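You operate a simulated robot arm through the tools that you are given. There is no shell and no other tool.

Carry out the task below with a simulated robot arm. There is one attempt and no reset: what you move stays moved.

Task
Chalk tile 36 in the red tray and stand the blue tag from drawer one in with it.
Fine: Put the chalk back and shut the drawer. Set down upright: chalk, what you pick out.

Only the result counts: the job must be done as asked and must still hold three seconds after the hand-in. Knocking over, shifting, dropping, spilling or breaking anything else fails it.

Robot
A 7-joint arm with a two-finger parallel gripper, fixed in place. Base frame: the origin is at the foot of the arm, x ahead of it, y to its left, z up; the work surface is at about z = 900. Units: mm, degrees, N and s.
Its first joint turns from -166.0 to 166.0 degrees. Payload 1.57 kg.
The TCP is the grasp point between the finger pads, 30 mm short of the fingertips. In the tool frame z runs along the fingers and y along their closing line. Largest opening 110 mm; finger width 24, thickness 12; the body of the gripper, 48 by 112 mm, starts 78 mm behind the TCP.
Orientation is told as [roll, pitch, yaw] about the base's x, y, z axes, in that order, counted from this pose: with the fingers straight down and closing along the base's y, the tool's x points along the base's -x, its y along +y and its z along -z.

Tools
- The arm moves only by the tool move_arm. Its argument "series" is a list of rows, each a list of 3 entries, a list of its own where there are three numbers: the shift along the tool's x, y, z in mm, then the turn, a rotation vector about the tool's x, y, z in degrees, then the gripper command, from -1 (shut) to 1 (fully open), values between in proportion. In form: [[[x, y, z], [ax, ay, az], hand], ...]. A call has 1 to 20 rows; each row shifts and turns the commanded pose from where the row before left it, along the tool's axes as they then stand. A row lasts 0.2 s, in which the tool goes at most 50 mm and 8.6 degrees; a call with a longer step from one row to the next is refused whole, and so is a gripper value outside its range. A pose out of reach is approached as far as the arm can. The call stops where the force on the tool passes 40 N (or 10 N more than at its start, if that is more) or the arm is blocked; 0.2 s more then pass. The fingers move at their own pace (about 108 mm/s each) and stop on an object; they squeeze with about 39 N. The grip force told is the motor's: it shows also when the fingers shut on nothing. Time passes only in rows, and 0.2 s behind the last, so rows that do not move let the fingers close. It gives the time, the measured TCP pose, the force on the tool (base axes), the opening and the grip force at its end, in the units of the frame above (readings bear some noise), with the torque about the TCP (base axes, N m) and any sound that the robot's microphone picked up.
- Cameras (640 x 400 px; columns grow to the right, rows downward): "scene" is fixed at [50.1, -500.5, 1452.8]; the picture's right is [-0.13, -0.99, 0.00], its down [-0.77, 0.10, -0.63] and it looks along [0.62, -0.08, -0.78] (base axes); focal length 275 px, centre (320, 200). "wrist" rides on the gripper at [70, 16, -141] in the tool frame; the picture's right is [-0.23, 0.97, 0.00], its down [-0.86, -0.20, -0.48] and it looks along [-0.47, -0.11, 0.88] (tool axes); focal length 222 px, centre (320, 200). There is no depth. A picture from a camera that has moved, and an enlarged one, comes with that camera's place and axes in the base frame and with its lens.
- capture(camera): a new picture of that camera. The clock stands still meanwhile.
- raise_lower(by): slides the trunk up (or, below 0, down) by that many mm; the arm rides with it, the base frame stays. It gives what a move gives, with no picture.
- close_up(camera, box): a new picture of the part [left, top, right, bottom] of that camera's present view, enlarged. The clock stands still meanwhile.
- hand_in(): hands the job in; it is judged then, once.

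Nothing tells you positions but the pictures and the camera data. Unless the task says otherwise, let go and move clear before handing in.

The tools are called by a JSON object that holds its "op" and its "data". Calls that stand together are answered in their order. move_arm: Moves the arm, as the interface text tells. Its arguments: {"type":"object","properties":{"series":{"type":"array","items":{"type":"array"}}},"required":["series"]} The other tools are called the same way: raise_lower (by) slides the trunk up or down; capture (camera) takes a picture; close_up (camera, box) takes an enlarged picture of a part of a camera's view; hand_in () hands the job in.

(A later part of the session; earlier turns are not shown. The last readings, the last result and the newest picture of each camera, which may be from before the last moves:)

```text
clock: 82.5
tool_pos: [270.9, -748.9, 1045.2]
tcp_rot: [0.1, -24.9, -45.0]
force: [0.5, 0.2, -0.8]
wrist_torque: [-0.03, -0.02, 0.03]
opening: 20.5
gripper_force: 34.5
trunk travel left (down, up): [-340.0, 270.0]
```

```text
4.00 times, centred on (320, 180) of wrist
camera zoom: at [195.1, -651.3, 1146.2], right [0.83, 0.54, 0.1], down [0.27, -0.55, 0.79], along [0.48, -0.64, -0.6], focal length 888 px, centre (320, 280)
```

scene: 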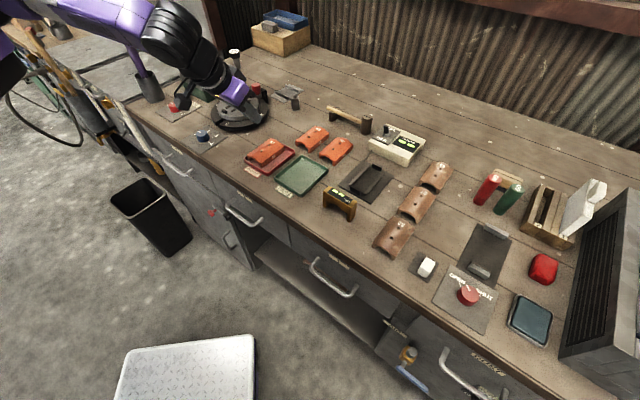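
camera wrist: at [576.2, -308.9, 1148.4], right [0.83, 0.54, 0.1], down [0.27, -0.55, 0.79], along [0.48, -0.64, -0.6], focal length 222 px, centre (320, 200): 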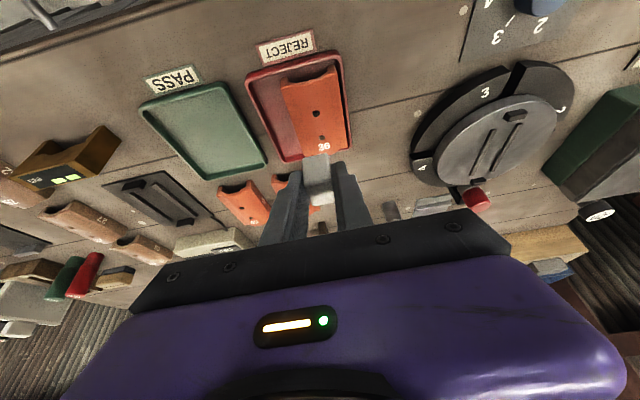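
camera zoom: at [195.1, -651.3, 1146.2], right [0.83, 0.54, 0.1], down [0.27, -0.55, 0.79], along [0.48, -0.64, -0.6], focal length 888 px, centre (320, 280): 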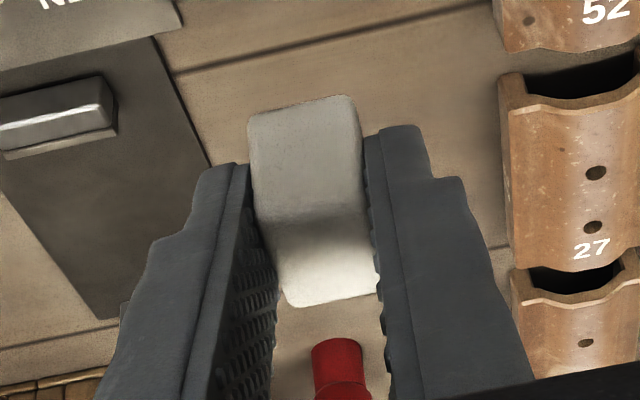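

The chalk is unchanged in the grip and lies above the pad centre. I lower it to just above the pad, then feel down gently.

{"op": "move_arm", "data": {"series": [[[8.03, 0.5, 17.2], [0, 0, 0], -1], [[8.03, 0, 17.2], [0, 0, 0], -1], [[8.03, 0, 17.2], [0, 0, 0], -1], [[8.03, 0, 17.2], [0, 0, 0], -1], [[6.3, 0, 13.6], [0, 0, 0], -1], [[2.1, 0, 4.5], [0, 0, 0], -1], [[0, 0, 0], [0, 0, 0], -1]]}}

{"op": "close_up", "data": {"camera": "wrist", "box": [240, 110, 400, 210]}}

```text
clock: 84.1
tool_pos: [272.6, -748.0, 949.7]
tcp_rot: [0.0, -24.9, -44.9]
force: [1.2, -0.3, 0.1]
wrist_torque: [0.0, 0.0, 0.0]
opening: 20.7
gripper_force: 34.1
trunk travel left (down, up): [-340.0, 270.0]
```

```text
4.00 times, centred on (320, 160) of wrist
camera zoom: at [195.6, -651.0, 1049.7], right [0.83, 0.54, 0.1], down [0.27, -0.55, 0.79], along [0.48, -0.64, -0.6], focal length 888 px, centre (320, 360)
```

zoom: 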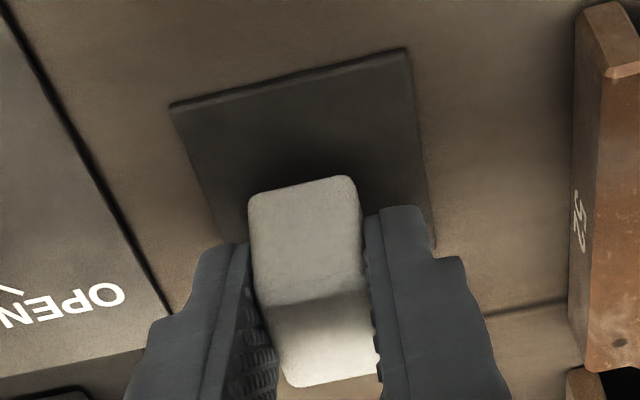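

{"op": "move_arm", "data": {"series": [[[0.85, 0, 1.81], [0, 0, 0], -1], [[0.85, 0, 1.81], [0, 0, 0], -1], [[0.85, 0, 1.81], [0, 0, 0], -1], [[0.85, 0, 1.81], [0, 0, 0], -1], [[0, 0, 0], [0, 0, 0], -1]]}}

{"op": "move_arm", "data": {"series": [[[0.42, 0, 0.91], [0, 0, 0], -1], [[0.42, 0, 0.91], [0, 0, 0], -1], [[0, 0, 0], [0, 0, 0], -1]]}}

```text
clock: 85.3
tool_pos: [272.3, -748.7, 942.2]
tcp_rot: [0.0, -24.9, -44.8]
force: [-0.7, 0.3, 0.3]
wrist_torque: [0.02, -0.03, 0.04]
opening: 20.6
gripper_force: 34.0
trunk travel left (down, up): [-340.0, 270.0]
```

```text
clock: 86.1
tool_pos: [273.6, -747.2, 940.2]
tcp_rot: [0.0, -24.9, -44.9]
force: [0.3, -0.4, -0.3]
wrist_torque: [0.0, 0.0, 0.0]
opening: 20.9
gripper_force: 34.6
trunk travel left (down, up): [-340.0, 270.0]
```

{"op": "move_arm", "data": {"series": [[[0.42, 0, 0.91], [0, 0, 0], -1], [[0, 0, 0], [0, 0, 0], -1]]}}

{"op": "move_arm", "data": {"series": [[[0.3, 0, 0.63], [0, 0, 0], -1], [[0, 0, 0], [0, 0, 0], -1]]}}

```text
clock: 86.7
tool_pos: [273.1, -747.9, 938.6]
tcp_rot: [0.0, -24.9, -44.9]
force: [0.7, 0.1, -1.1]
wrist_torque: [0.0, 0.03, 0.05]
opening: 20.8
gripper_force: 33.9
trunk travel left (down, up): [-340.0, 270.0]
```

```text
clock: 87.3
tool_pos: [272.4, -748.4, 939.1]
tcp_rot: [0.0, -24.9, -44.9]
force: [-0.7, 0.1, -0.3]
wrist_torque: [0.01, -0.03, -0.02]
opening: 20.6
gripper_force: 34.2
trunk travel left (down, up): [-340.0, 270.0]
```

{"op": "move_arm", "data": {"series": [[[0.3, 0, 0.63], [0, 0, 0], -1], [[0, 0, 0], [0, 0, 0], -1]]}}

{"op": "move_arm", "data": {"series": [[[0.3, 0, 0.63], [0, 0, 0], -1], [[0, 0, 0], [0, 0, 0], -1]]}}

```text
clock: 87.9
tool_pos: [272.2, -747.6, 937.5]
tcp_rot: [0.0, -24.9, -44.9]
force: [-0.9, 0.5, 0.3]
wrist_torque: [-0.01, 0.01, -0.01]
opening: 20.6
gripper_force: 35.0
trunk travel left (down, up): [-340.0, 270.0]
```

```text
clock: 88.5
tool_pos: [272.1, -748.6, 938.2]
tcp_rot: [0.0, -25.0, -44.8]
force: [0.0, 2.0, 7.1]
wrist_torque: [0.04, -0.02, 0.03]
opening: 20.6
gripper_force: 33.9
trunk travel left (down, up): [-340.0, 270.0]
```

The chalk touches the pad. I ease a touch, open the fingers, and check before rising.

{"op": "move_arm", "data": {"series": [[[-0.13, 0, -0.27], [0, 0, 0], -1], [[0, 0, 0], [0, 0, 0], -0.4], [[0, 0, 0], [0, 0, 0], -0.16], [[0, 0, 0], [0, 0, 0], -0.16]]}}

{"op": "close_up", "data": {"camera": "wrist", "box": [240, 110, 400, 210]}}

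```text
clock: 89.5
tool_pos: [271.1, -748.1, 936.6]
tcp_rot: [0.1, -24.8, -44.9]
force: [-0.4, 0.4, 0.2]
wrist_torque: [0.0, 0.02, -0.04]
opening: 46.5
gripper_force: 0.1
trunk travel left (down, up): [-340.0, 270.0]
```

```text
4.00 times, centred on (320, 160) of wrist
camera zoom: at [195.8, -650.8, 1037.1], right [0.83, 0.54, 0.1], down [0.27, -0.55, 0.79], along [0.48, -0.64, -0.6], focal length 888 px, centre (320, 360)
```

zoom: 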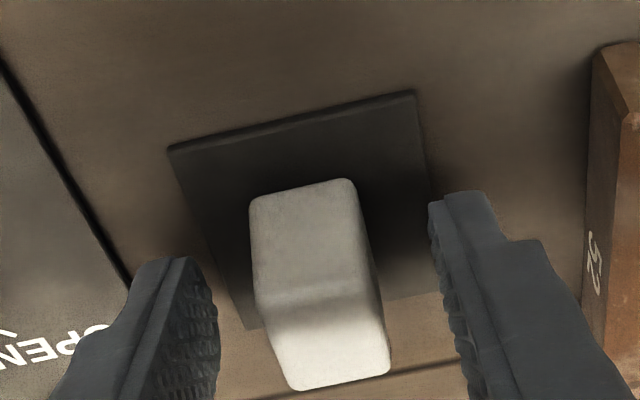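

The chalk stands upright on its pad. I rise straight up and verify with the scene camera.

{"op": "move_arm", "data": {"series": [[[-4.2, 0, -9.1], [0, 0, 0], -0.16], [[-8.5, 0, -18.1], [0, 0, 0], -0.16], [[-12.7, 0, -27.2], [0, 0, 0], -0.16], [[-12.7, 0, -27.2], [0, 0, 0], -0.16], [[0, 0, 0], [0, 0, 0], -0.16]]}}

{"op": "move_arm", "data": {"series": [[[40.8, 0, -19], [0, 0, 0], -0.16], [[40.8, 0, -19], [0, 0, 0], -0.16], [[27, 40, -12], [0, 0, 0], -0.16], [[0, 0, 0], [0, 0, 0], -0.16]]}}

{"op": "capture", "data": {"camera": "wrist"}}

{"op": "capture", "data": {"camera": "scene"}}

```text
clock: 90.7
tool_pos: [272.8, -747.0, 1026.8]
tcp_rot: [-0.1, -24.9, -44.8]
force: [-0.5, -0.1, -0.1]
wrist_torque: [0.03, 0.0, 0.02]
opening: 46.2
gripper_force: 0.1
trunk travel left (down, up): [-340.0, 270.0]
```

```text
clock: 91.7
tool_pos: [214.9, -635.6, 1027.1]
tcp_rot: [0.0, -24.8, -44.8]
force: [-0.2, 0.0, -0.1]
wrist_torque: [0.02, -0.01, 0.03]
opening: 46.3
gripper_force: 0.0
trunk travel left (down, up): [-340.0, 270.0]
```

```text
taken
camera wrist: at [139.0, -538.4, 1126.9], right [0.83, 0.54, 0.1], down [0.27, -0.55, 0.79], along [0.48, -0.64, -0.6], focal length 222 px, centre (320, 200)
```

wrist: 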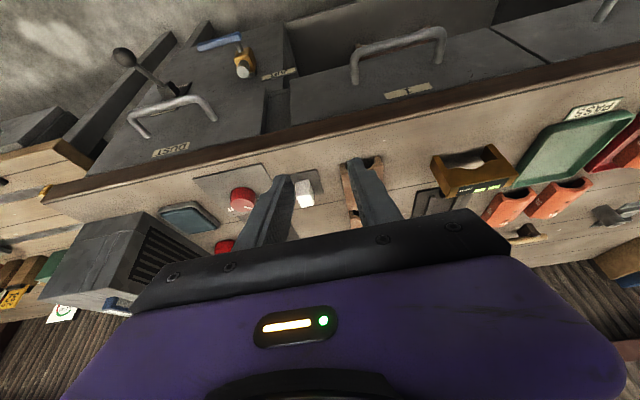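

```text
taken
```

scene: 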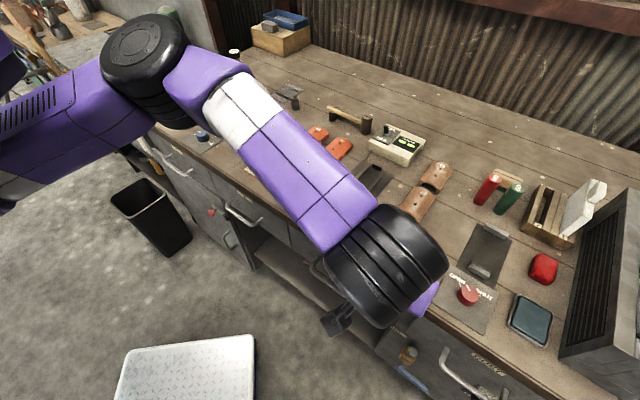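

The chalk is back on its pad. Next is drawer one: I straighten the tool, turn it to close across the handle bar, and move to in front of the drawer.

{"op": "move_arm", "data": {"series": [[[0, 0, 0], [0, 6.3, 0], -0.16], [[0, 0, 0], [0, 6.3, 0], -0.16], [[0, 0, 0], [0, 6.2, 0], -0.16], [[0, 0, 0], [0, 6.1, 0], -0.16], [[0, 0, 0], [0, 0, -8.2], -0.16], [[0, 0, 0], [0, 0, -8.2], -0.16], [[0, 0, 0], [0, 0, -8.2], -0.16], [[0, 0, 0], [0, 0, -8.2], -0.16], [[0, 0, 0], [0, 0, -8.2], -0.16], [[0, 0, 0], [0, 0, -8.2], -0.16], [[0, 0, 0], [0, 0, -8.2], -0.16], [[0, 0, 0], [0, 0, -8.2], -0.16], [[0, 0, 0], [0, 0, -8.2], -0.16], [[0, 0, 0], [0, 0, -8.2], -0.16], [[0, 0, 0], [0, 0, -7.9], -0.16], [[0, 0, 0], [0, 0, 0], -0.16]]}}

```text
clock: 95.1
tool_pos: [216.1, -635.3, 1028.1]
tcp_rot: [0.0, 0.1, 45.0]
force: [-0.4, 0.6, -0.6]
wrist_torque: [-0.01, 0.01, 0.0]
opening: 46.1
gripper_force: 0.1
trunk travel left (down, up): [-340.0, 270.0]
```

{"op": "move_arm", "data": {"series": [[[-42.3, 23, 0], [0, 0, 0], -0.16], [[-42.3, 23, 0], [0, 0, 0], -0.16], [[-42.3, 23, 0], [0, 0, 0], -0.16], [[0, 0, 0], [7.5, 0, 0], -0.16], [[0, 0, 0], [7.5, 0, 0], -0.16], [[0, 0, 0], [7.5, 0, 0], -0.16], [[0, 0, 0], [7.5, 0, 0], -0.16], [[0, 0, 0], [7.5, 0, 0], -0.16], [[0, 0, 0], [7.5, 0, 0], -0.16], [[0, 0, 0], [0, 0, 0], -0.42]]}}

{"op": "capture", "data": {"camera": "wrist"}}

{"op": "capture", "data": {"camera": "scene"}}

```text
clock: 97.5
tool_pos: [304.3, -498.0, 1022.5]
tcp_rot: [-44.5, 0.0, 50.6]
force: [0.1, -0.4, -0.6]
wrist_torque: [-0.01, 0.02, -0.01]
opening: 31.9
gripper_force: 0.0
trunk travel left (down, up): [-340.0, 270.0]
stopped in row 10: the arm was blocked; the commanded pose is now the measured one
```

```text
taken
camera wrist: at [173.8, -483.2, 1113.0], right [-0.39, 0.62, -0.68], down [0.39, 0.78, 0.48], along [0.83, -0.08, -0.55], focal length 222 px, centre (320, 200)
```

wrist: 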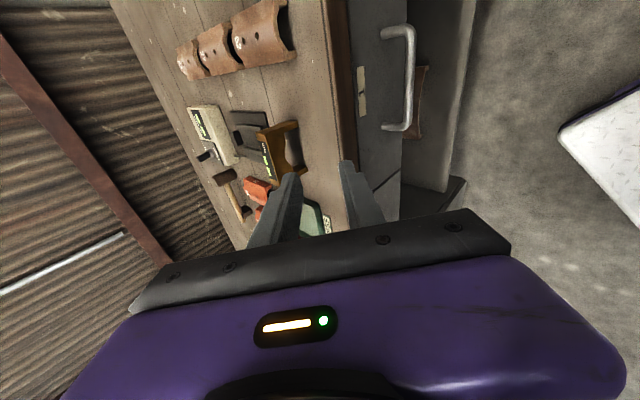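

```text
taken
```

scene: 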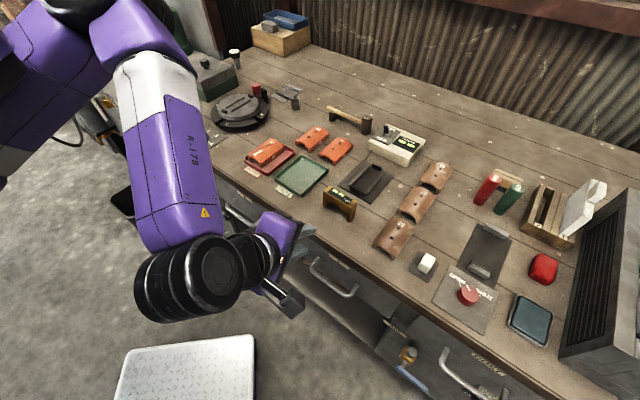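

The arm reported being blocked near the 45° tilt in this orientation, with the pose off by a few degrees. I back the tilt off to about 25° and see whether the pose becomes clean.

{"op": "move_arm", "data": {"series": [[[0, 0, 0], [-7, 0, 0], -0.42], [[0, 0, 0], [-7, 0, 0], -0.42], [[0, 0, 0], [-7, 0, 0], -0.42], [[0, 0, 0], [0, 0, 0], -0.42]]}}

{"op": "capture", "data": {"camera": "scene"}}

```text
clock: 98.5
tool_pos: [303.7, -498.4, 1023.8]
tcp_rot: [-23.5, -0.1, 50.5]
force: [0.1, 0.3, 0.7]
wrist_torque: [-0.01, -0.03, 0.03]
opening: 32.0
gripper_force: 0.0
trunk travel left (down, up): [-340.0, 270.0]
```

```text
taken
```

scene: 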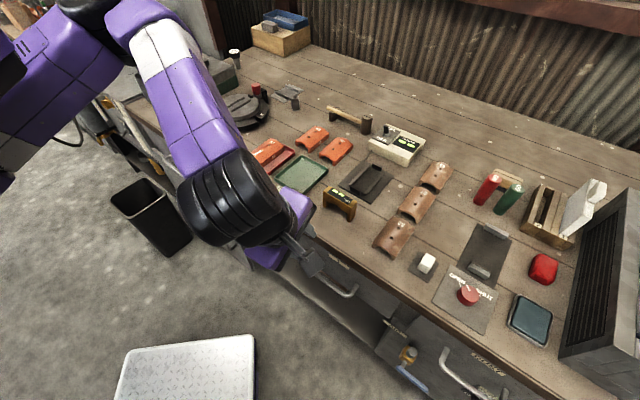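

The pose is clean at this smaller tilt. I set the tilt to 30°, correct the yaw, and come down to a pre-grasp point 50 mm short of the handle.

{"op": "move_arm", "data": {"series": [[[0, 0, 0], [0, 2.19, 5.04], -0.42], [[0, 0, 0], [6.4, 0, 0], -0.42], [[0, 0, 0], [0, 0, 0], -0.42]]}}

{"op": "move_arm", "data": {"series": [[[7.8, 18.5, 39.7], [0, 0, 0], -0.42], [[7.8, 18.5, 39.7], [0, 0, 0], -0.42], [[7.8, 18.5, 39.7], [0, 0, 0], -0.42], [[7.8, 18.5, 39.7], [0, 0, 0], -0.42], [[0, 0, 0], [0, 0, 0], -0.42]]}}

{"op": "capture", "data": {"camera": "wrist"}}

{"op": "capture", "data": {"camera": "scene"}}

```text
clock: 99.3
tool_pos: [304.9, -498.3, 1024.1]
tcp_rot: [-30.1, -0.1, 44.9]
force: [0.2, 0.4, 0.8]
wrist_torque: [0.03, 0.04, 0.0]
opening: 31.9
gripper_force: 0.1
trunk travel left (down, up): [-340.0, 270.0]
```

```text
clock: 100.5
tool_pos: [293.6, -531.8, 848.4]
tcp_rot: [-30.0, -0.1, 45.0]
force: [1.0, 0.3, -0.4]
wrist_torque: [0.02, 0.03, 0.01]
opening: 31.8
gripper_force: 0.1
trunk travel left (down, up): [-340.0, 270.0]
```

```text
taken
camera wrist: at [182.5, -522.6, 962.9], right [-0.43, 0.76, -0.49], down [0.56, 0.65, 0.52], along [0.71, -0.05, -0.71], focal length 222 px, centre (320, 200)
```

wrist: 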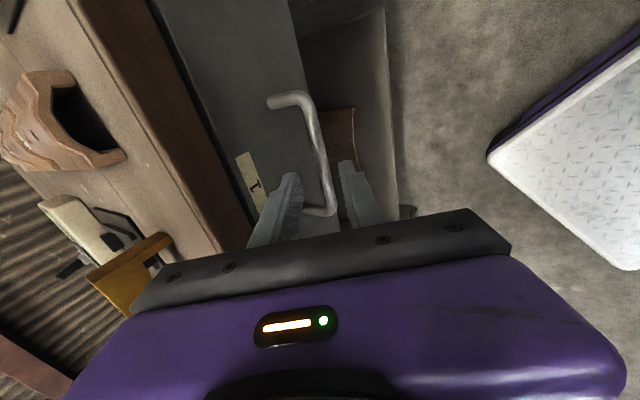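

```text
taken
```

scene: 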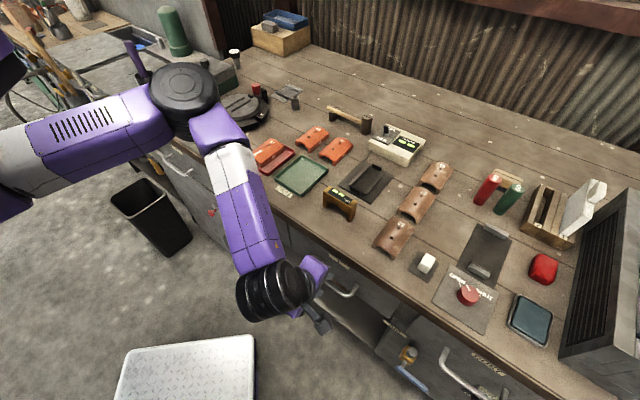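

The handle sits between the fingers in the view. I zoom in to check alignment with the bar before moving in.

{"op": "close_up", "data": {"camera": "wrist", "box": [240, 80, 400, 220]}}

```text
2.86 times, centred on (320, 150) of wrist
camera zoom: at [182.5, -522.6, 962.9], right [-0.43, 0.76, -0.49], down [0.56, 0.65, 0.52], along [0.71, -0.05, -0.71], focal length 635 px, centre (320, 343)
```

zoom: 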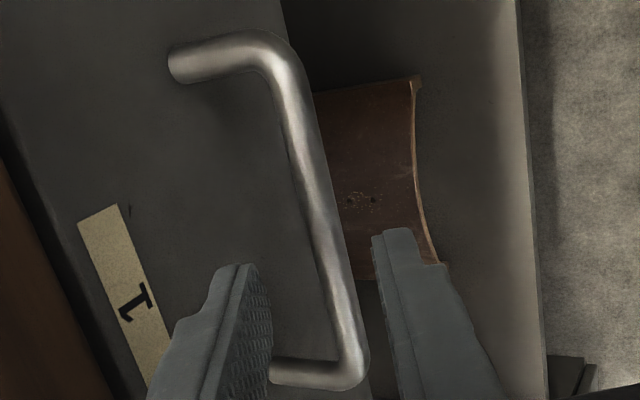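

The bar is well aligned with the finger gap. I advance along the finger direction in two steps.

{"op": "move_arm", "data": {"series": [[[0, 1, 12], [0, 0, 0], -0.42], [[0, 1, 12], [0, 0, 0], -0.42], [[0, 0, 10], [0, 0, 0], -0.42], [[0, 0, 0], [0, 0, 0], -0.42]]}}

{"op": "close_up", "data": {"camera": "wrist", "box": [240, 80, 400, 220]}}

```text
clock: 101.5
tool_pos: [303.1, -541.4, 818.7]
tcp_rot: [-30.0, -0.1, 45.0]
force: [0.4, 0.6, -0.9]
wrist_torque: [0.01, -0.01, -0.02]
opening: 31.9
gripper_force: 0.1
trunk travel left (down, up): [-340.0, 270.0]
```

```text
2.86 times, centred on (320, 150) of wrist
camera zoom: at [193.7, -532.8, 933.1], right [-0.43, 0.76, -0.49], down [0.56, 0.65, 0.52], along [0.71, -0.05, -0.71], focal length 635 px, centre (320, 343)
```

zoom: 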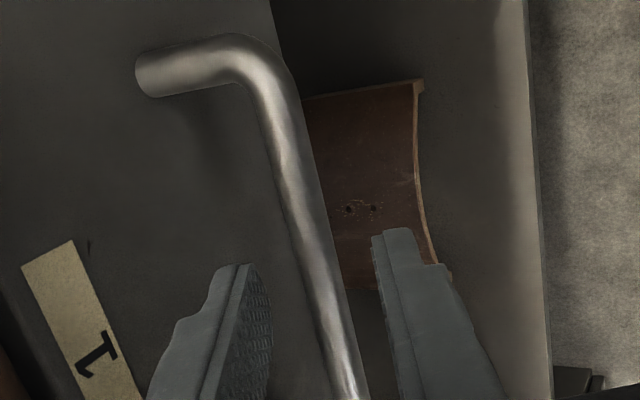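

{"op": "move_arm", "data": {"series": [[[0, 0, 8], [0, 0, 0], -0.42], [[0, 0, 8], [0, 0, 0], -0.42], [[0, 0, 0], [0, 0, 0], -0.42]]}}

{"op": "close_up", "data": {"camera": "wrist", "box": [240, 80, 400, 220]}}

{"op": "close_up", "data": {"camera": "scene", "box": [270, 240, 390, 315]}}

```text
clock: 102.3
tool_pos: [309.5, -546.5, 803.3]
tcp_rot: [-30.1, -0.1, 45.0]
force: [0.4, 0.1, -0.3]
wrist_torque: [0.03, 0.04, 0.03]
opening: 31.8
gripper_force: 0.0
trunk travel left (down, up): [-340.0, 270.0]
```

```text
2.86 times, centred on (320, 150) of wrist
camera zoom: at [199.3, -538.3, 919.4], right [-0.43, 0.76, -0.49], down [0.56, 0.65, 0.52], along [0.71, -0.05, -0.71], focal length 635 px, centre (320, 343)
```

zoom: 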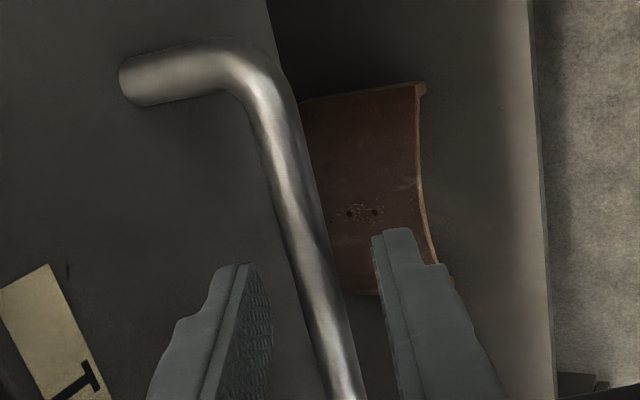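

```text
5.33 times, centred on (330, 278) of scene
camera zoom: at [50.1, -500.5, 1452.8], right [-0.13, -0.99, 0.0], down [-0.77, 0.1, -0.63], along [0.62, -0.08, -0.78], focal length 1468 px, centre (267, -213)
```

zoom: 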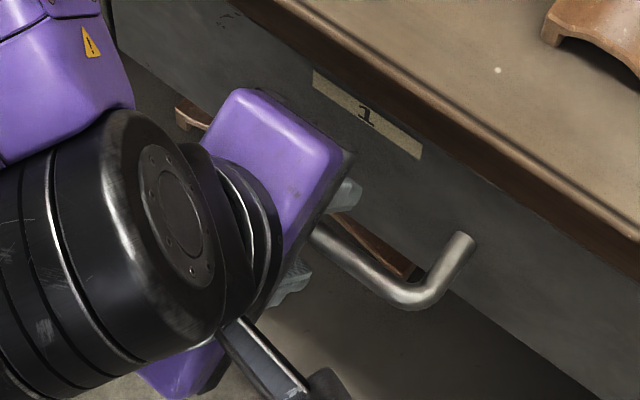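

The fingers straddle the bar with about 15 mm overlap. I close on it.

{"op": "move_arm", "data": {"series": [[[0, 0, 0], [0, 0, 0], -0.7], [[0, 0, 0], [0, 0, 0], -1], [[0, 0, 0], [0, 0, 0], -1], [[0, 0, 0], [0, 0, 0], -1]]}}

```text
clock: 103.3
tool_pos: [309.1, -547.5, 805.2]
tcp_rot: [-30.0, -0.1, 45.1]
force: [1.3, -1.4, 2.0]
wrist_torque: [-0.32, 0.21, 0.67]
opening: 11.8
gripper_force: 28.7
trunk travel left (down, up): [-340.0, 270.0]
```

The bar is gripped (11.8 mm). I pull gently straight out.

{"op": "move_arm", "data": {"series": [[[0, 4.33, -2.5], [0, 0, 0], -1], [[0, 4.33, -2.5], [0, 0, 0], -1], [[0, 8.66, -5], [0, 0, 0], -1], [[0, 8.66, -5], [0, 0, 0], -1], [[0, 0, 0], [0, 0, 0], -1]]}}

{"op": "capture", "data": {"camera": "scene"}}

```text
clock: 104.5
tool_pos: [288.7, -525.7, 804.7]
tcp_rot: [-29.9, 0.0, 45.0]
force: [-0.8, -1.4, 5.2]
wrist_torque: [-0.27, 0.12, 0.62]
opening: 11.6
gripper_force: 29.3
trunk travel left (down, up): [-340.0, 270.0]
```

```text
taken
```

scene: 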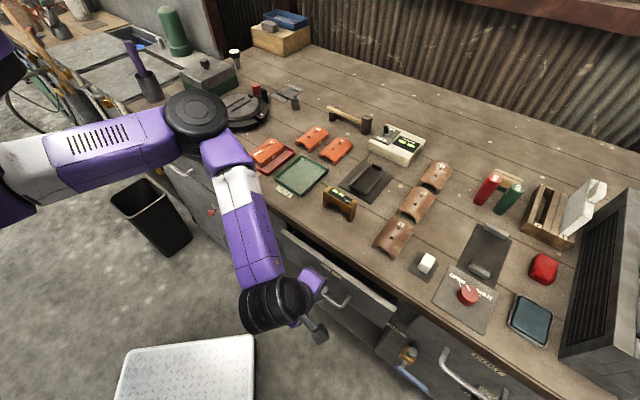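

The drawer is sliding open smoothly. I continue pulling slowly and then look inside.

{"op": "move_arm", "data": {"series": [[[0, 8.66, -5], [0, 0, 0], -1], [[0, 10.4, -6], [0, 0, 0], -1], [[0, 10.4, -6], [0, 0, 0], -1], [[0, 10.4, -6], [0, 0, 0], -1], [[0, 10.4, -6], [0, 0, 0], -1], [[0, 10.4, -6], [0, 0, 0], -1], [[0, 10.4, -6], [0, 0, 0], -1], [[0, 8.66, -5], [0, 0, 0], -1], [[0, 0, 0], [0, 0, 0], -1]]}}

{"op": "capture", "data": {"camera": "scene"}}

{"op": "capture", "data": {"camera": "wrist"}}

```text
clock: 106.5
tool_pos: [222.2, -459.8, 804.6]
tcp_rot: [-29.8, -0.2, 44.9]
force: [-7.2, -6.2, -11.8]
wrist_torque: [-0.14, 0.32, 0.57]
opening: 11.7
gripper_force: 29.4
trunk travel left (down, up): [-340.0, 270.0]
```

```text
taken
```

scene: 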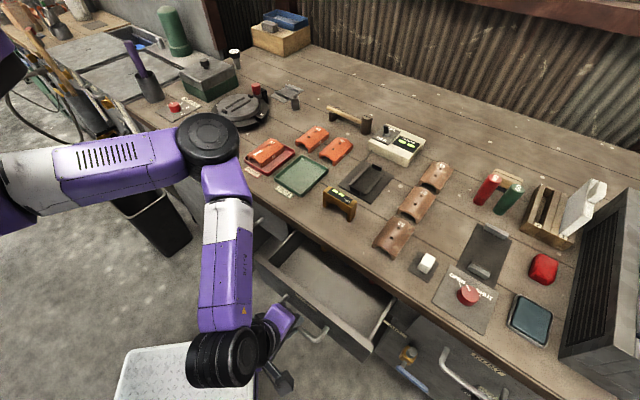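

```text
taken
camera wrist: at [112.5, -451.4, 919.8], right [-0.43, 0.76, -0.48], down [0.56, 0.65, 0.52], along [0.71, -0.05, -0.71], focal length 222 px, centre (320, 200)
```

wrist: 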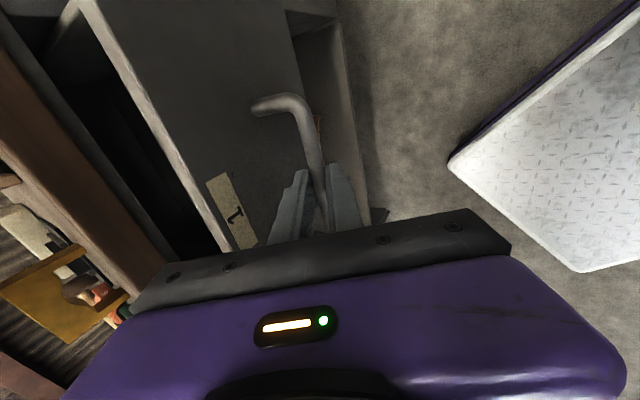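

The drawer is about 124 mm open and I see no tag yet in the visible part. I zoom in before pulling further.

{"op": "close_up", "data": {"camera": "scene", "box": [240, 220, 400, 360]}}

```text
2.86 times, centred on (320, 290) of scene
camera zoom: at [50.1, -500.5, 1452.8], right [-0.13, -0.99, 0.0], down [-0.77, 0.1, -0.63], along [0.62, -0.08, -0.78], focal length 787 px, centre (320, -57)
```

zoom: 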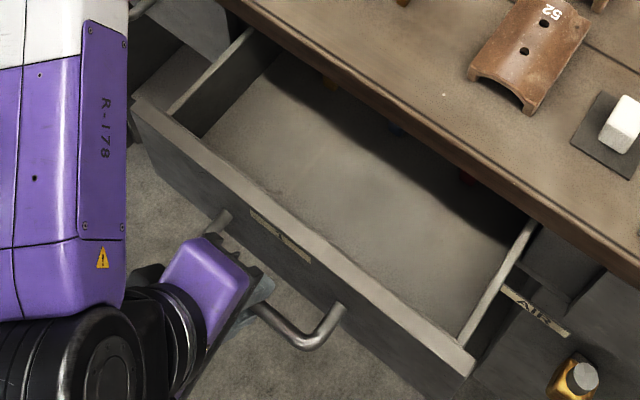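

I can make out yellow, blue and red items just under the bench edge. I pull further, watching the force for the end stop.

{"op": "move_arm", "data": {"series": [[[0, 5.2, -3], [0, 0, 0], -1], [[0, 8.66, -5], [0, 0, 0], -1], [[0, 8.66, -5], [0, 0, 0], -1], [[0, 8.66, -5], [0, 0, 0], -1], [[0, 8.66, -5], [0, 0, 0], -1], [[0, 5.2, -3], [0, 0, 0], -1], [[0, 0, 0], [0, 0, 0], -1]]}}

{"op": "close_up", "data": {"camera": "scene", "box": [240, 220, 400, 360]}}

```text
clock: 108.1
tool_pos: [185.5, -423.3, 804.9]
tcp_rot: [-29.9, -0.2, 45.0]
force: [-0.8, -1.2, -2.1]
wrist_torque: [-0.32, 0.3, 0.57]
opening: 11.7
gripper_force: 29.5
trunk travel left (down, up): [-340.0, 270.0]
```

```text
2.86 times, centred on (320, 290) of scene
camera zoom: at [50.1, -500.5, 1452.8], right [-0.13, -0.99, 0.0], down [-0.77, 0.1, -0.63], along [0.62, -0.08, -0.78], focal length 787 px, centre (320, -57)
```

zoom: 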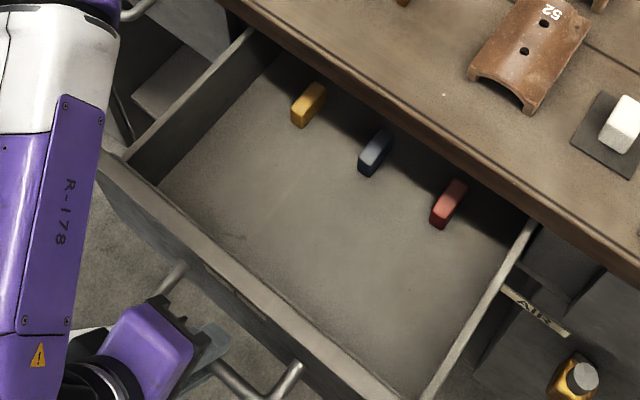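

Blue, yellow and red tags stand in the drawer, still close to the bench edge. I pull the drawer further so the gripper gets room.

{"op": "move_arm", "data": {"series": [[[0, 5.2, -3], [0, 0, 0], -1], [[0, 8.66, -5], [0, 0, 0], -1], [[0, 8.66, -5], [0, 0, 0], -1], [[0, 8.66, -5], [0, 0, 0], -1], [[0, 8.66, -5], [0, 0, 0], -1], [[0, 5.2, -3], [0, 0, 0], -1], [[0, 0, 0], [0, 0, 0], -1]]}}

{"op": "close_up", "data": {"camera": "scene", "box": [240, 220, 400, 360]}}

```text
clock: 109.7
tool_pos: [149.6, -386.4, 804.8]
tcp_rot: [-29.8, 0.0, 45.0]
force: [-0.8, -1.6, -0.9]
wrist_torque: [-0.19, 0.2, 0.64]
opening: 11.8
gripper_force: 29.0
trunk travel left (down, up): [-340.0, 270.0]
```

```text
2.86 times, centred on (320, 290) of scene
camera zoom: at [50.1, -500.5, 1452.8], right [-0.13, -0.99, 0.0], down [-0.77, 0.1, -0.63], along [0.62, -0.08, -0.78], focal length 787 px, centre (320, -57)
```

zoom: 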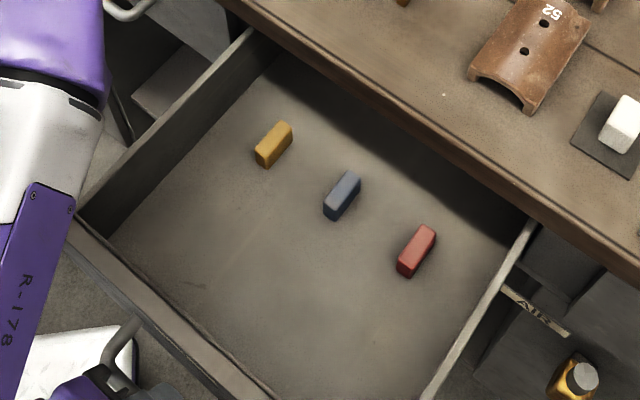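

The drawer is open about 226 mm and the blue tag is now some 35 mm clear of the bench edge. I release the handle and back off upward.

{"op": "move_arm", "data": {"series": [[[0, 0, 0], [0, 0, 0], -0.5], [[0, 0, 0], [0, 0, 0], -0.42], [[0, 0, 0], [0, 0, 0], -0.42]]}}

{"op": "move_arm", "data": {"series": [[[0, 0, -10], [0, 0, 0], -0.42], [[0, 0, -20], [0, 0, 0], -0.42], [[0, 0, -30], [0, 0, 0], -0.42], [[0, -20, -34.6], [0, 0, 0], -0.42], [[0, -20, -34.6], [0, 0, 0], -0.42], [[0, -20, -34.6], [0, 0, 0], -0.42], [[0, 0, 0], [0, 0, 0], -0.42]]}}

{"op": "capture", "data": {"camera": "scene"}}

{"op": "capture", "data": {"camera": "wrist"}}

```text
clock: 110.5
tool_pos: [148.8, -386.7, 806.1]
tcp_rot: [-30.0, -0.1, 45.0]
force: [-0.5, -0.9, -1.2]
wrist_torque: [-0.03, -0.01, 0.0]
opening: 31.9
gripper_force: 0.0
trunk travel left (down, up): [-340.0, 270.0]
```

```text
clock: 112.1
tool_pos: [126.3, -366.6, 976.8]
tcp_rot: [-29.9, -0.2, 45.0]
force: [0.2, -0.2, -0.5]
wrist_torque: [0.0, 0.03, -0.02]
opening: 31.6
gripper_force: 0.0
trunk travel left (down, up): [-340.0, 270.0]
```

```text
taken
```

scene: 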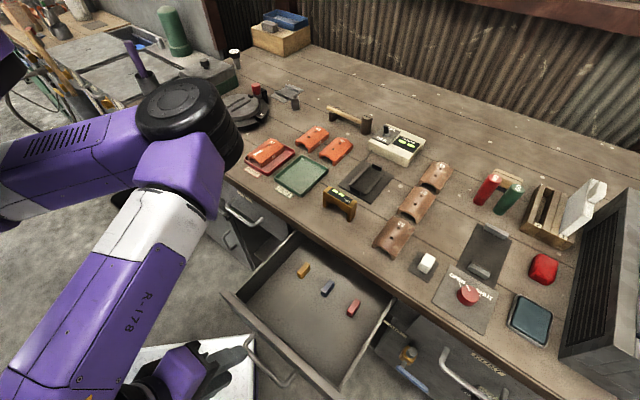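

```text
taken
camera wrist: at [17.1, -357.0, 1091.7], right [-0.43, 0.76, -0.49], down [0.56, 0.65, 0.52], along [0.71, -0.05, -0.71], focal length 222 px, centre (320, 200)
```

wrist: 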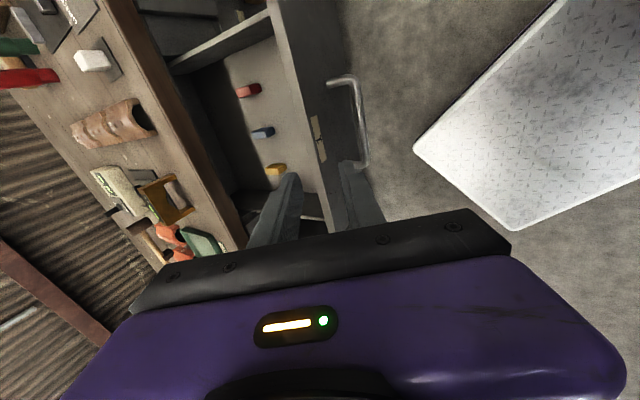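

The drawer stays open. I zoom in on the blue tag from both cameras to measure it.

{"op": "close_up", "data": {"camera": "scene", "box": [295, 260, 375, 320]}}

{"op": "close_up", "data": {"camera": "wrist", "box": [220, 80, 316, 180]}}

```text
6.67 times, centred on (335, 290) of scene
camera zoom: at [50.1, -500.5, 1452.8], right [-0.13, -0.99, 0.0], down [-0.77, 0.1, -0.63], along [0.62, -0.08, -0.78], focal length 1836 px, centre (220, -400)
```

zoom: 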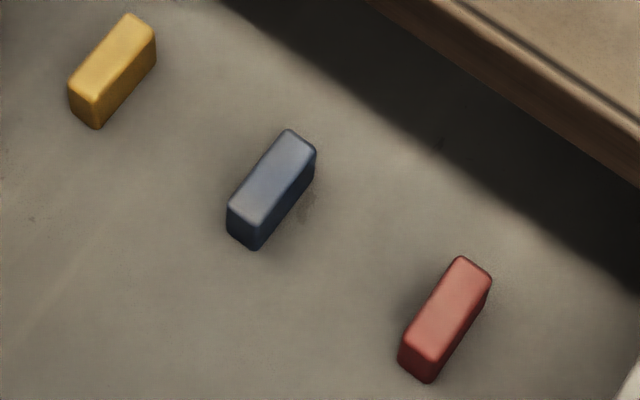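

```text
4.00 times, centred on (268, 130) of wrist
camera zoom: at [17.1, -357.0, 1091.7], right [-0.43, 0.76, -0.49], down [0.56, 0.65, 0.52], along [0.71, -0.05, -0.71], focal length 888 px, centre (528, 480)
```

zoom: 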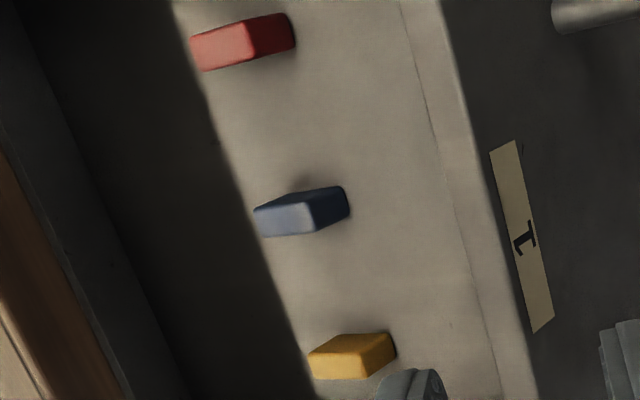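

The blue tag stands at about u -173, w 611, top z 773, roughly 12.5 × 37 × 27 mm. Because the free strip in the tray is narrow, I want to grip the tag by its ends, which needs more room from the bench edge, so I re-grip the handle to pull the drawer a bit further.

{"op": "move_arm", "data": {"series": [[[0, 20, 34.6], [0, 0, 0], -0.42], [[0, 20, 34.6], [0, 0, 0], -0.42], [[0, 20, 34.6], [0, 0, 0], -0.42], [[0, 0, 20], [0, 0, 0], -0.42], [[0, 0, 20], [0, 0, 0], -0.42], [[0, 0, 0], [0, 0, 0], -0.42]]}}

{"op": "close_up", "data": {"camera": "wrist", "box": [240, 80, 400, 220]}}

```text
clock: 113.5
tool_pos: [142.2, -378.9, 822.2]
tcp_rot: [-29.9, -0.1, 45.0]
force: [-0.3, 0.0, 0.4]
wrist_torque: [-0.03, -0.02, 0.01]
opening: 32.0
gripper_force: 0.0
trunk travel left (down, up): [-340.0, 270.0]
```

```text
2.86 times, centred on (320, 150) of wrist
camera zoom: at [31.9, -370.1, 937.1], right [-0.43, 0.76, -0.49], down [0.56, 0.65, 0.52], along [0.71, -0.05, -0.71], focal length 635 px, centre (320, 343)
```

zoom: 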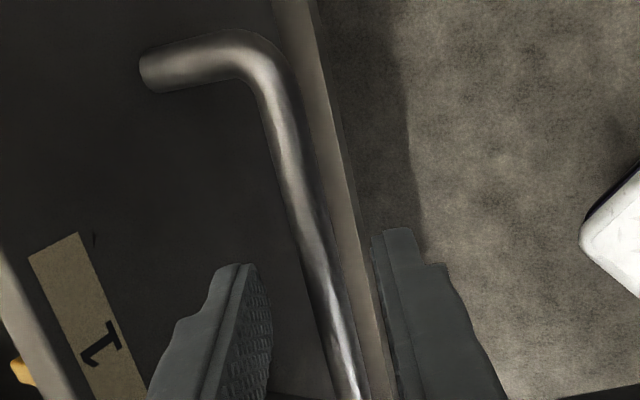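

{"op": "move_arm", "data": {"series": [[[0, 0, 10], [0, 0, 0], -0.42], [[0, 0, 10], [0, 0, 0], -0.42], [[0, 0, 0], [0, 0, 0], -0.42], [[0, 0, 0], [0, 0, 0], -0.7], [[0, 0, 0], [0, 0, 0], -1], [[0, 0, 0], [0, 0, 0], -1]]}}

{"op": "move_arm", "data": {"series": [[[0, 3.5, -2], [0, 0, 0], -1], [[0, 7, -4], [0, 0, 0], -1], [[0, 7, -4], [0, 0, 0], -1], [[0, 7, -4], [0, 0, 0], -1], [[0, 7, -4], [0, 0, 0], -1], [[0, 3.5, -2], [0, 0, 0], -1], [[0, 0, 0], [0, 0, 0], -1]]}}

{"op": "close_up", "data": {"camera": "scene", "box": [240, 220, 400, 360]}}

```text
clock: 114.9
tool_pos: [149.4, -386.7, 804.1]
tcp_rot: [-29.9, -0.1, 45.1]
force: [0.2, 0.2, -3.2]
wrist_torque: [-0.25, 0.31, 0.6]
opening: 11.8
gripper_force: 29.2
trunk travel left (down, up): [-340.0, 270.0]
```

```text
clock: 116.5
tool_pos: [121.0, -358.0, 804.3]
tcp_rot: [-29.9, 0.0, 45.0]
force: [4.5, 4.3, 8.9]
wrist_torque: [-0.06, 0.03, 0.79]
opening: 11.6
gripper_force: 29.6
trunk travel left (down, up): [-340.0, 270.0]
```

```text
2.86 times, centred on (320, 290) of scene
camera zoom: at [50.1, -500.5, 1452.8], right [-0.13, -0.99, 0.0], down [-0.77, 0.1, -0.63], along [0.62, -0.08, -0.78], focal length 787 px, centre (320, -57)
```

zoom: 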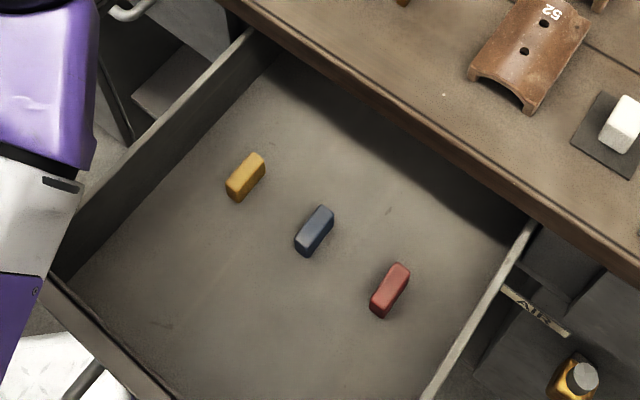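

It moved another 40 mm without resistance. I pull 20 mm more for margin and then let go.

{"op": "move_arm", "data": {"series": [[[0, 3.5, -2], [0, 0, 0], -1], [[0, 7, -4], [0, 0, 0], -1], [[0, 5.2, -3], [0, 0, 0], -1], [[0, 1.7, -1], [0, 0, 0], -1], [[0, 0, 0], [0, 0, 0], -1]]}}

{"op": "move_arm", "data": {"series": [[[0, 0, 0], [0, 0, 0], -0.5], [[0, 0, 0], [0, 0, 0], -0.42], [[0, 0, 0], [0, 0, 0], -0.42], [[0, 0, -10], [0, 0, 0], -0.42], [[0, 0, -20], [0, 0, 0], -0.42], [[0, 0, -30], [0, 0, 0], -0.42], [[0, -20, -34.6], [0, 0, 0], -0.42], [[0, -20, -34.6], [0, 0, 0], -0.42], [[0, -20, -34.6], [0, 0, 0], -0.42], [[0, 0, 0], [0, 0, 0], -0.42]]}}

{"op": "capture", "data": {"camera": "scene"}}

```text
clock: 117.7
tool_pos: [106.4, -344.5, 803.9]
tcp_rot: [-30.0, -0.1, 45.1]
force: [4.1, 2.0, 2.5]
wrist_torque: [-0.22, 0.11, 0.64]
opening: 11.6
gripper_force: 29.3
trunk travel left (down, up): [-340.0, 270.0]
```

```text
clock: 119.9
tool_pos: [86.4, -323.5, 976.9]
tcp_rot: [-29.9, -0.2, 45.0]
force: [-0.7, -0.3, 0.3]
wrist_torque: [-0.04, -0.03, 0.0]
opening: 31.9
gripper_force: 0.0
trunk travel left (down, up): [-340.0, 270.0]
```

```text
taken
```

scene: 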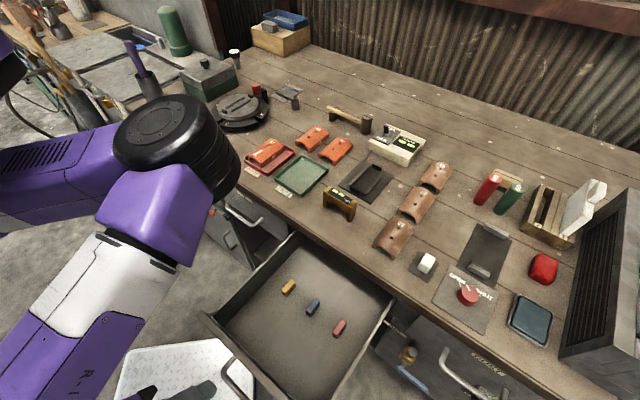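

The drawer is now open about 287 mm. I move over the tags, straighten the tool to vertical, and measure the blue tag again.

{"op": "move_arm", "data": {"series": [[[0, -41.6, 24], [0, 0, 0], -0.1], [[0, -41.6, 24], [0, 0, 0], -0.1], [[0, -41.6, 24], [0, 0, 0], -0.1], [[0, -41.6, 24], [0, 0, 0], -0.1], [[0, -41.6, 24], [0, 0, 0], -0.1], [[0, 0, 0], [-7.5, 0, 0], -0.1], [[0, 0, 0], [-7.5, 0, 0], -0.1], [[0, 0, 0], [-7.5, 0, 0], -0.1], [[0, 0, 0], [-7.4, 0, 0], -0.1], [[0, 0, 0], [0, 0, 0], -0.1]]}}

{"op": "capture", "data": {"camera": "wrist"}}

{"op": "capture", "data": {"camera": "scene"}}

```text
clock: 122.1
tool_pos: [255.6, -492.1, 976.5]
tcp_rot: [0.0, -0.1, 45.0]
force: [-0.8, 0.3, -0.5]
wrist_torque: [0.01, 0.01, -0.04]
opening: 49.5
gripper_force: 0.1
trunk travel left (down, up): [-340.0, 270.0]
```

```text
taken
camera wrist: at [193.3, -532.6, 1118.4], right [-0.53, 0.85, 0.0], down [0.75, 0.46, 0.48], along [0.41, 0.25, -0.88], focal length 222 px, centre (320, 200)
```

wrist: 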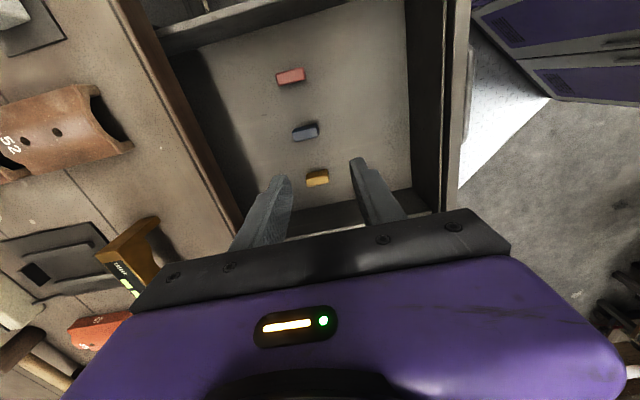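

```text
taken
```

scene: 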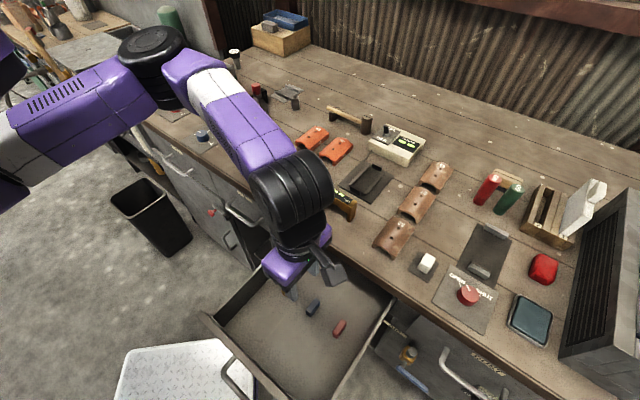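

{"op": "close_up", "data": {"camera": "wrist", "box": [264, 105, 344, 155]}}

{"op": "close_up", "data": {"camera": "scene", "box": [270, 280, 350, 330]}}

```text
8.00 times, centred on (304, 130) of wrist
camera zoom: at [193.3, -532.6, 1118.4], right [-0.53, 0.85, 0.0], down [0.75, 0.46, 0.48], along [0.41, 0.25, -0.88], focal length 1777 px, centre (448, 760)
```

zoom: 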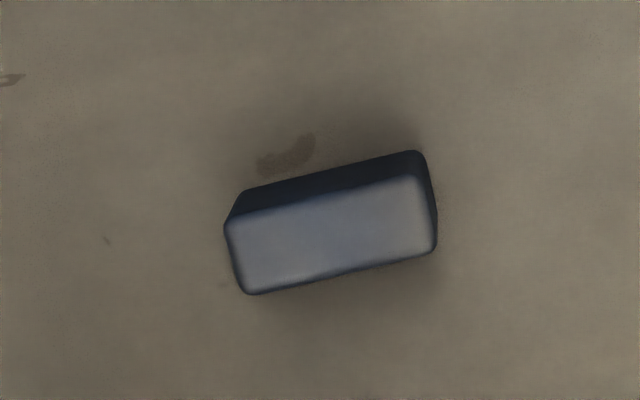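

```text
8.00 times, centred on (310, 305) of scene
camera zoom: at [50.1, -500.5, 1452.8], right [-0.13, -0.99, 0.0], down [-0.77, 0.1, -0.63], along [0.62, -0.08, -0.78], focal length 2203 px, centre (400, -640)
```

zoom: 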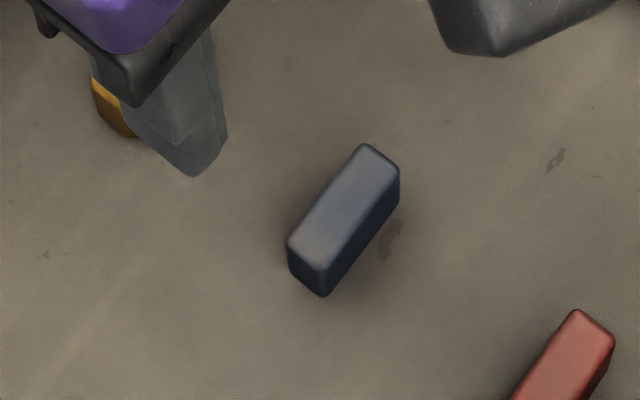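

The blue tag is centred near u -172, w 552, aligned with the bench. I move over it, open the fingers to about 54 mm to straddle its ends, and come down partway.

{"op": "move_arm", "data": {"series": [[[5.3, -23.3, 0], [0, 0, 0], -0.02], [[0, 0, 45], [0, 0, 0], -0.02], [[0, 0, 45], [0, 0, 0], -0.02], [[0, 0, 45], [0, 0, 0], -0.02], [[0, 0, 0], [0, 0, 0], -0.02]]}}

{"op": "close_up", "data": {"camera": "wrist", "box": [240, 90, 400, 190]}}

{"op": "close_up", "data": {"camera": "scene", "box": [250, 240, 370, 330]}}

```text
clock: 123.3
tool_pos: [267.5, -512.8, 839.8]
tcp_rot: [-0.1, -0.1, 45.0]
force: [0.2, -0.3, 0.5]
wrist_torque: [-0.01, 0.01, 0.04]
opening: 53.8
gripper_force: 0.1
trunk travel left (down, up): [-340.0, 270.0]
```

```text
4.00 times, centred on (320, 140) of wrist
camera zoom: at [205.9, -552.2, 982.4], right [-0.53, 0.85, 0.0], down [0.74, 0.46, 0.48], along [0.41, 0.25, -0.88], focal length 888 px, centre (320, 440)
```

zoom: 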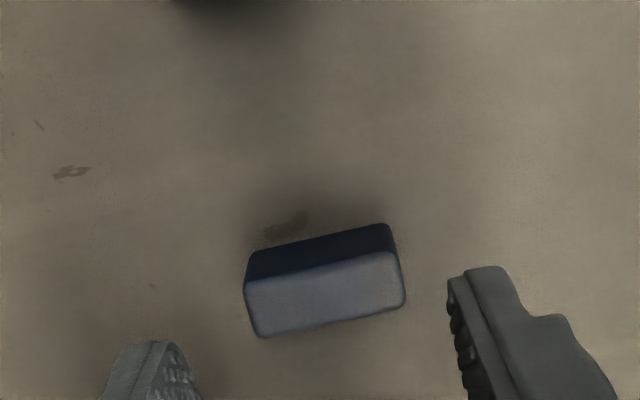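

```text
4.44 times, centred on (310, 285) of scene
camera zoom: at [50.1, -500.5, 1452.8], right [-0.13, -0.99, 0.0], down [-0.77, 0.1, -0.63], along [0.62, -0.08, -0.78], focal length 1224 px, centre (364, -178)
```

zoom: 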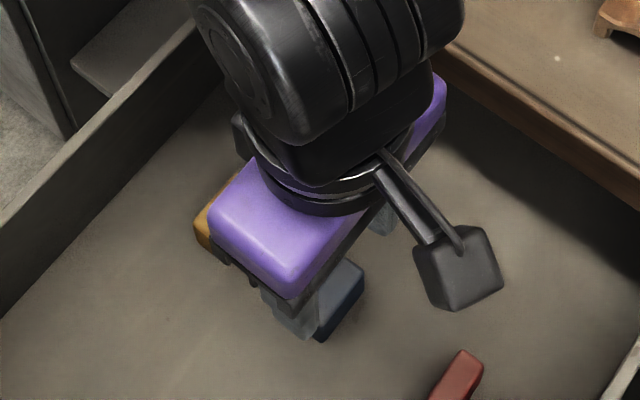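

Alignment is within a millimetre. I lower the open fingers around the tag and feel for the drawer floor gently.

{"op": "move_arm", "data": {"series": [[[0, 0, 15], [0, 0, 0], -0.02], [[0, 0, 15], [0, 0, 0], -0.02], [[0, 0, 12], [0, 0, 0], -0.02], [[0, 0, 8], [0, 0, 0], -0.02], [[0, 0, 0], [0, 0, 0], -0.02]]}}

{"op": "close_up", "data": {"camera": "wrist", "box": [240, 90, 400, 190]}}

```text
clock: 124.5
tool_pos: [267.9, -513.3, 790.5]
tcp_rot: [0.0, -0.1, 45.1]
force: [-1.0, 0.8, 0.3]
wrist_torque: [-0.01, 0.03, 0.03]
opening: 53.8
gripper_force: 0.2
trunk travel left (down, up): [-340.0, 270.0]
```

```text
4.00 times, centred on (320, 140) of wrist
camera zoom: at [206.1, -552.3, 933.0], right [-0.53, 0.85, 0.0], down [0.74, 0.46, 0.48], along [0.41, 0.25, -0.88], focal length 888 px, centre (320, 440)
```

zoom: 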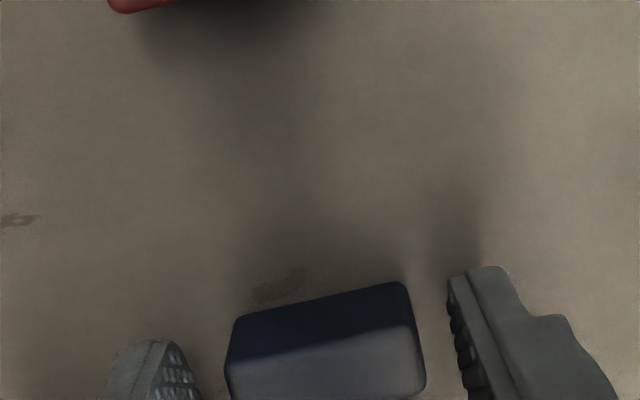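

{"op": "move_arm", "data": {"series": [[[0, 0, 2], [0, 0, 0], -0.02], [[0, 0, 2], [0, 0, 0], -0.02], [[0, 0, 2], [0, 0, 0], -0.02], [[0, 0, 2], [0, 0, 0], -0.02], [[0, 0, 2], [0, 0, 0], -0.02], [[0, 0, 0], [0, 0, 0], -0.02]]}}

{"op": "move_arm", "data": {"series": [[[0, 0, 1], [0, 0, 0], -0.02], [[0, 0, 1], [0, 0, 0], -0.02], [[0, 0, 1], [0, 0, 0], -0.02], [[0, 0, 0], [0, 0, 0], -0.02]]}}

```text
clock: 125.9
tool_pos: [268.9, -512.5, 781.3]
tcp_rot: [-0.1, -0.1, 45.1]
force: [-0.2, 0.0, -0.3]
wrist_torque: [-0.01, 0.0, 0.01]
opening: 54.0
gripper_force: 0.1
trunk travel left (down, up): [-340.0, 270.0]
```

```text
clock: 126.9
tool_pos: [268.5, -513.6, 778.4]
tcp_rot: [-0.1, -0.1, 45.0]
force: [0.4, 0.1, 0.2]
wrist_torque: [0.02, 0.0, -0.04]
opening: 53.8
gripper_force: 0.0
trunk travel left (down, up): [-340.0, 270.0]
```

{"op": "move_arm", "data": {"series": [[[0, 0, 1], [0, 0, 0], -0.02], [[0, 0, 1], [0, 0, 0], -0.02], [[0, 0, 0], [0, 0, 0], -0.02]]}}

{"op": "move_arm", "data": {"series": [[[0, 0, 1], [0, 0, 0], -0.02], [[0, 0, 1], [0, 0, 0], -0.02], [[0, 0, 0], [0, 0, 0], -0.02]]}}

{"op": "move_arm", "data": {"series": [[[0, 0, 1], [0, 0, 0], -0.02], [[0, 0, 0], [0, 0, 0], -0.02]]}}

```text
clock: 127.7
tool_pos: [268.2, -513.2, 775.9]
tcp_rot: [-0.1, -0.1, 44.9]
force: [-0.5, 0.7, 0.2]
wrist_torque: [0.0, 0.0, 0.01]
opening: 54.0
gripper_force: 0.1
trunk travel left (down, up): [-340.0, 270.0]
```

```text
clock: 128.5
tool_pos: [268.6, -513.6, 773.4]
tcp_rot: [0.0, -0.1, 45.0]
force: [-0.3, -0.8, 0.6]
wrist_torque: [-0.01, 0.02, 0.02]
opening: 54.0
gripper_force: 0.1
trunk travel left (down, up): [-340.0, 270.0]
```

```text
clock: 129.1
tool_pos: [267.6, -513.9, 773.1]
tcp_rot: [-0.1, -0.2, 45.0]
force: [0.3, 0.4, -0.4]
wrist_torque: [-0.01, 0.0, 0.02]
opening: 53.8
gripper_force: 0.0
trunk travel left (down, up): [-340.0, 270.0]
```

{"op": "move_arm", "data": {"series": [[[0, 0, 1], [0, 0, 0], -0.02], [[0, 0, 0.5], [0, 0, 0], -0.02], [[0, 0, 0], [0, 0, 0], -0.02]]}}

{"op": "close_up", "data": {"camera": "wrist", "box": [240, 90, 400, 190]}}

```text
clock: 129.9
tool_pos: [268.3, -513.8, 771.9]
tcp_rot: [0.0, -0.2, 44.9]
force: [-1.0, -0.1, 0.3]
wrist_torque: [0.01, 0.01, 0.01]
opening: 53.7
gripper_force: 0.0
trunk travel left (down, up): [-340.0, 270.0]
```

```text
4.00 times, centred on (320, 140) of wrist
camera zoom: at [206.1, -552.2, 913.6], right [-0.53, 0.85, 0.0], down [0.74, 0.46, 0.48], along [0.41, 0.25, -0.88], focal length 888 px, centre (320, 440)
```

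zoom: 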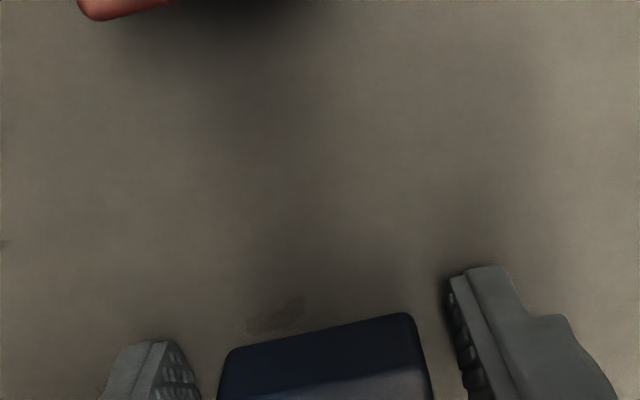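

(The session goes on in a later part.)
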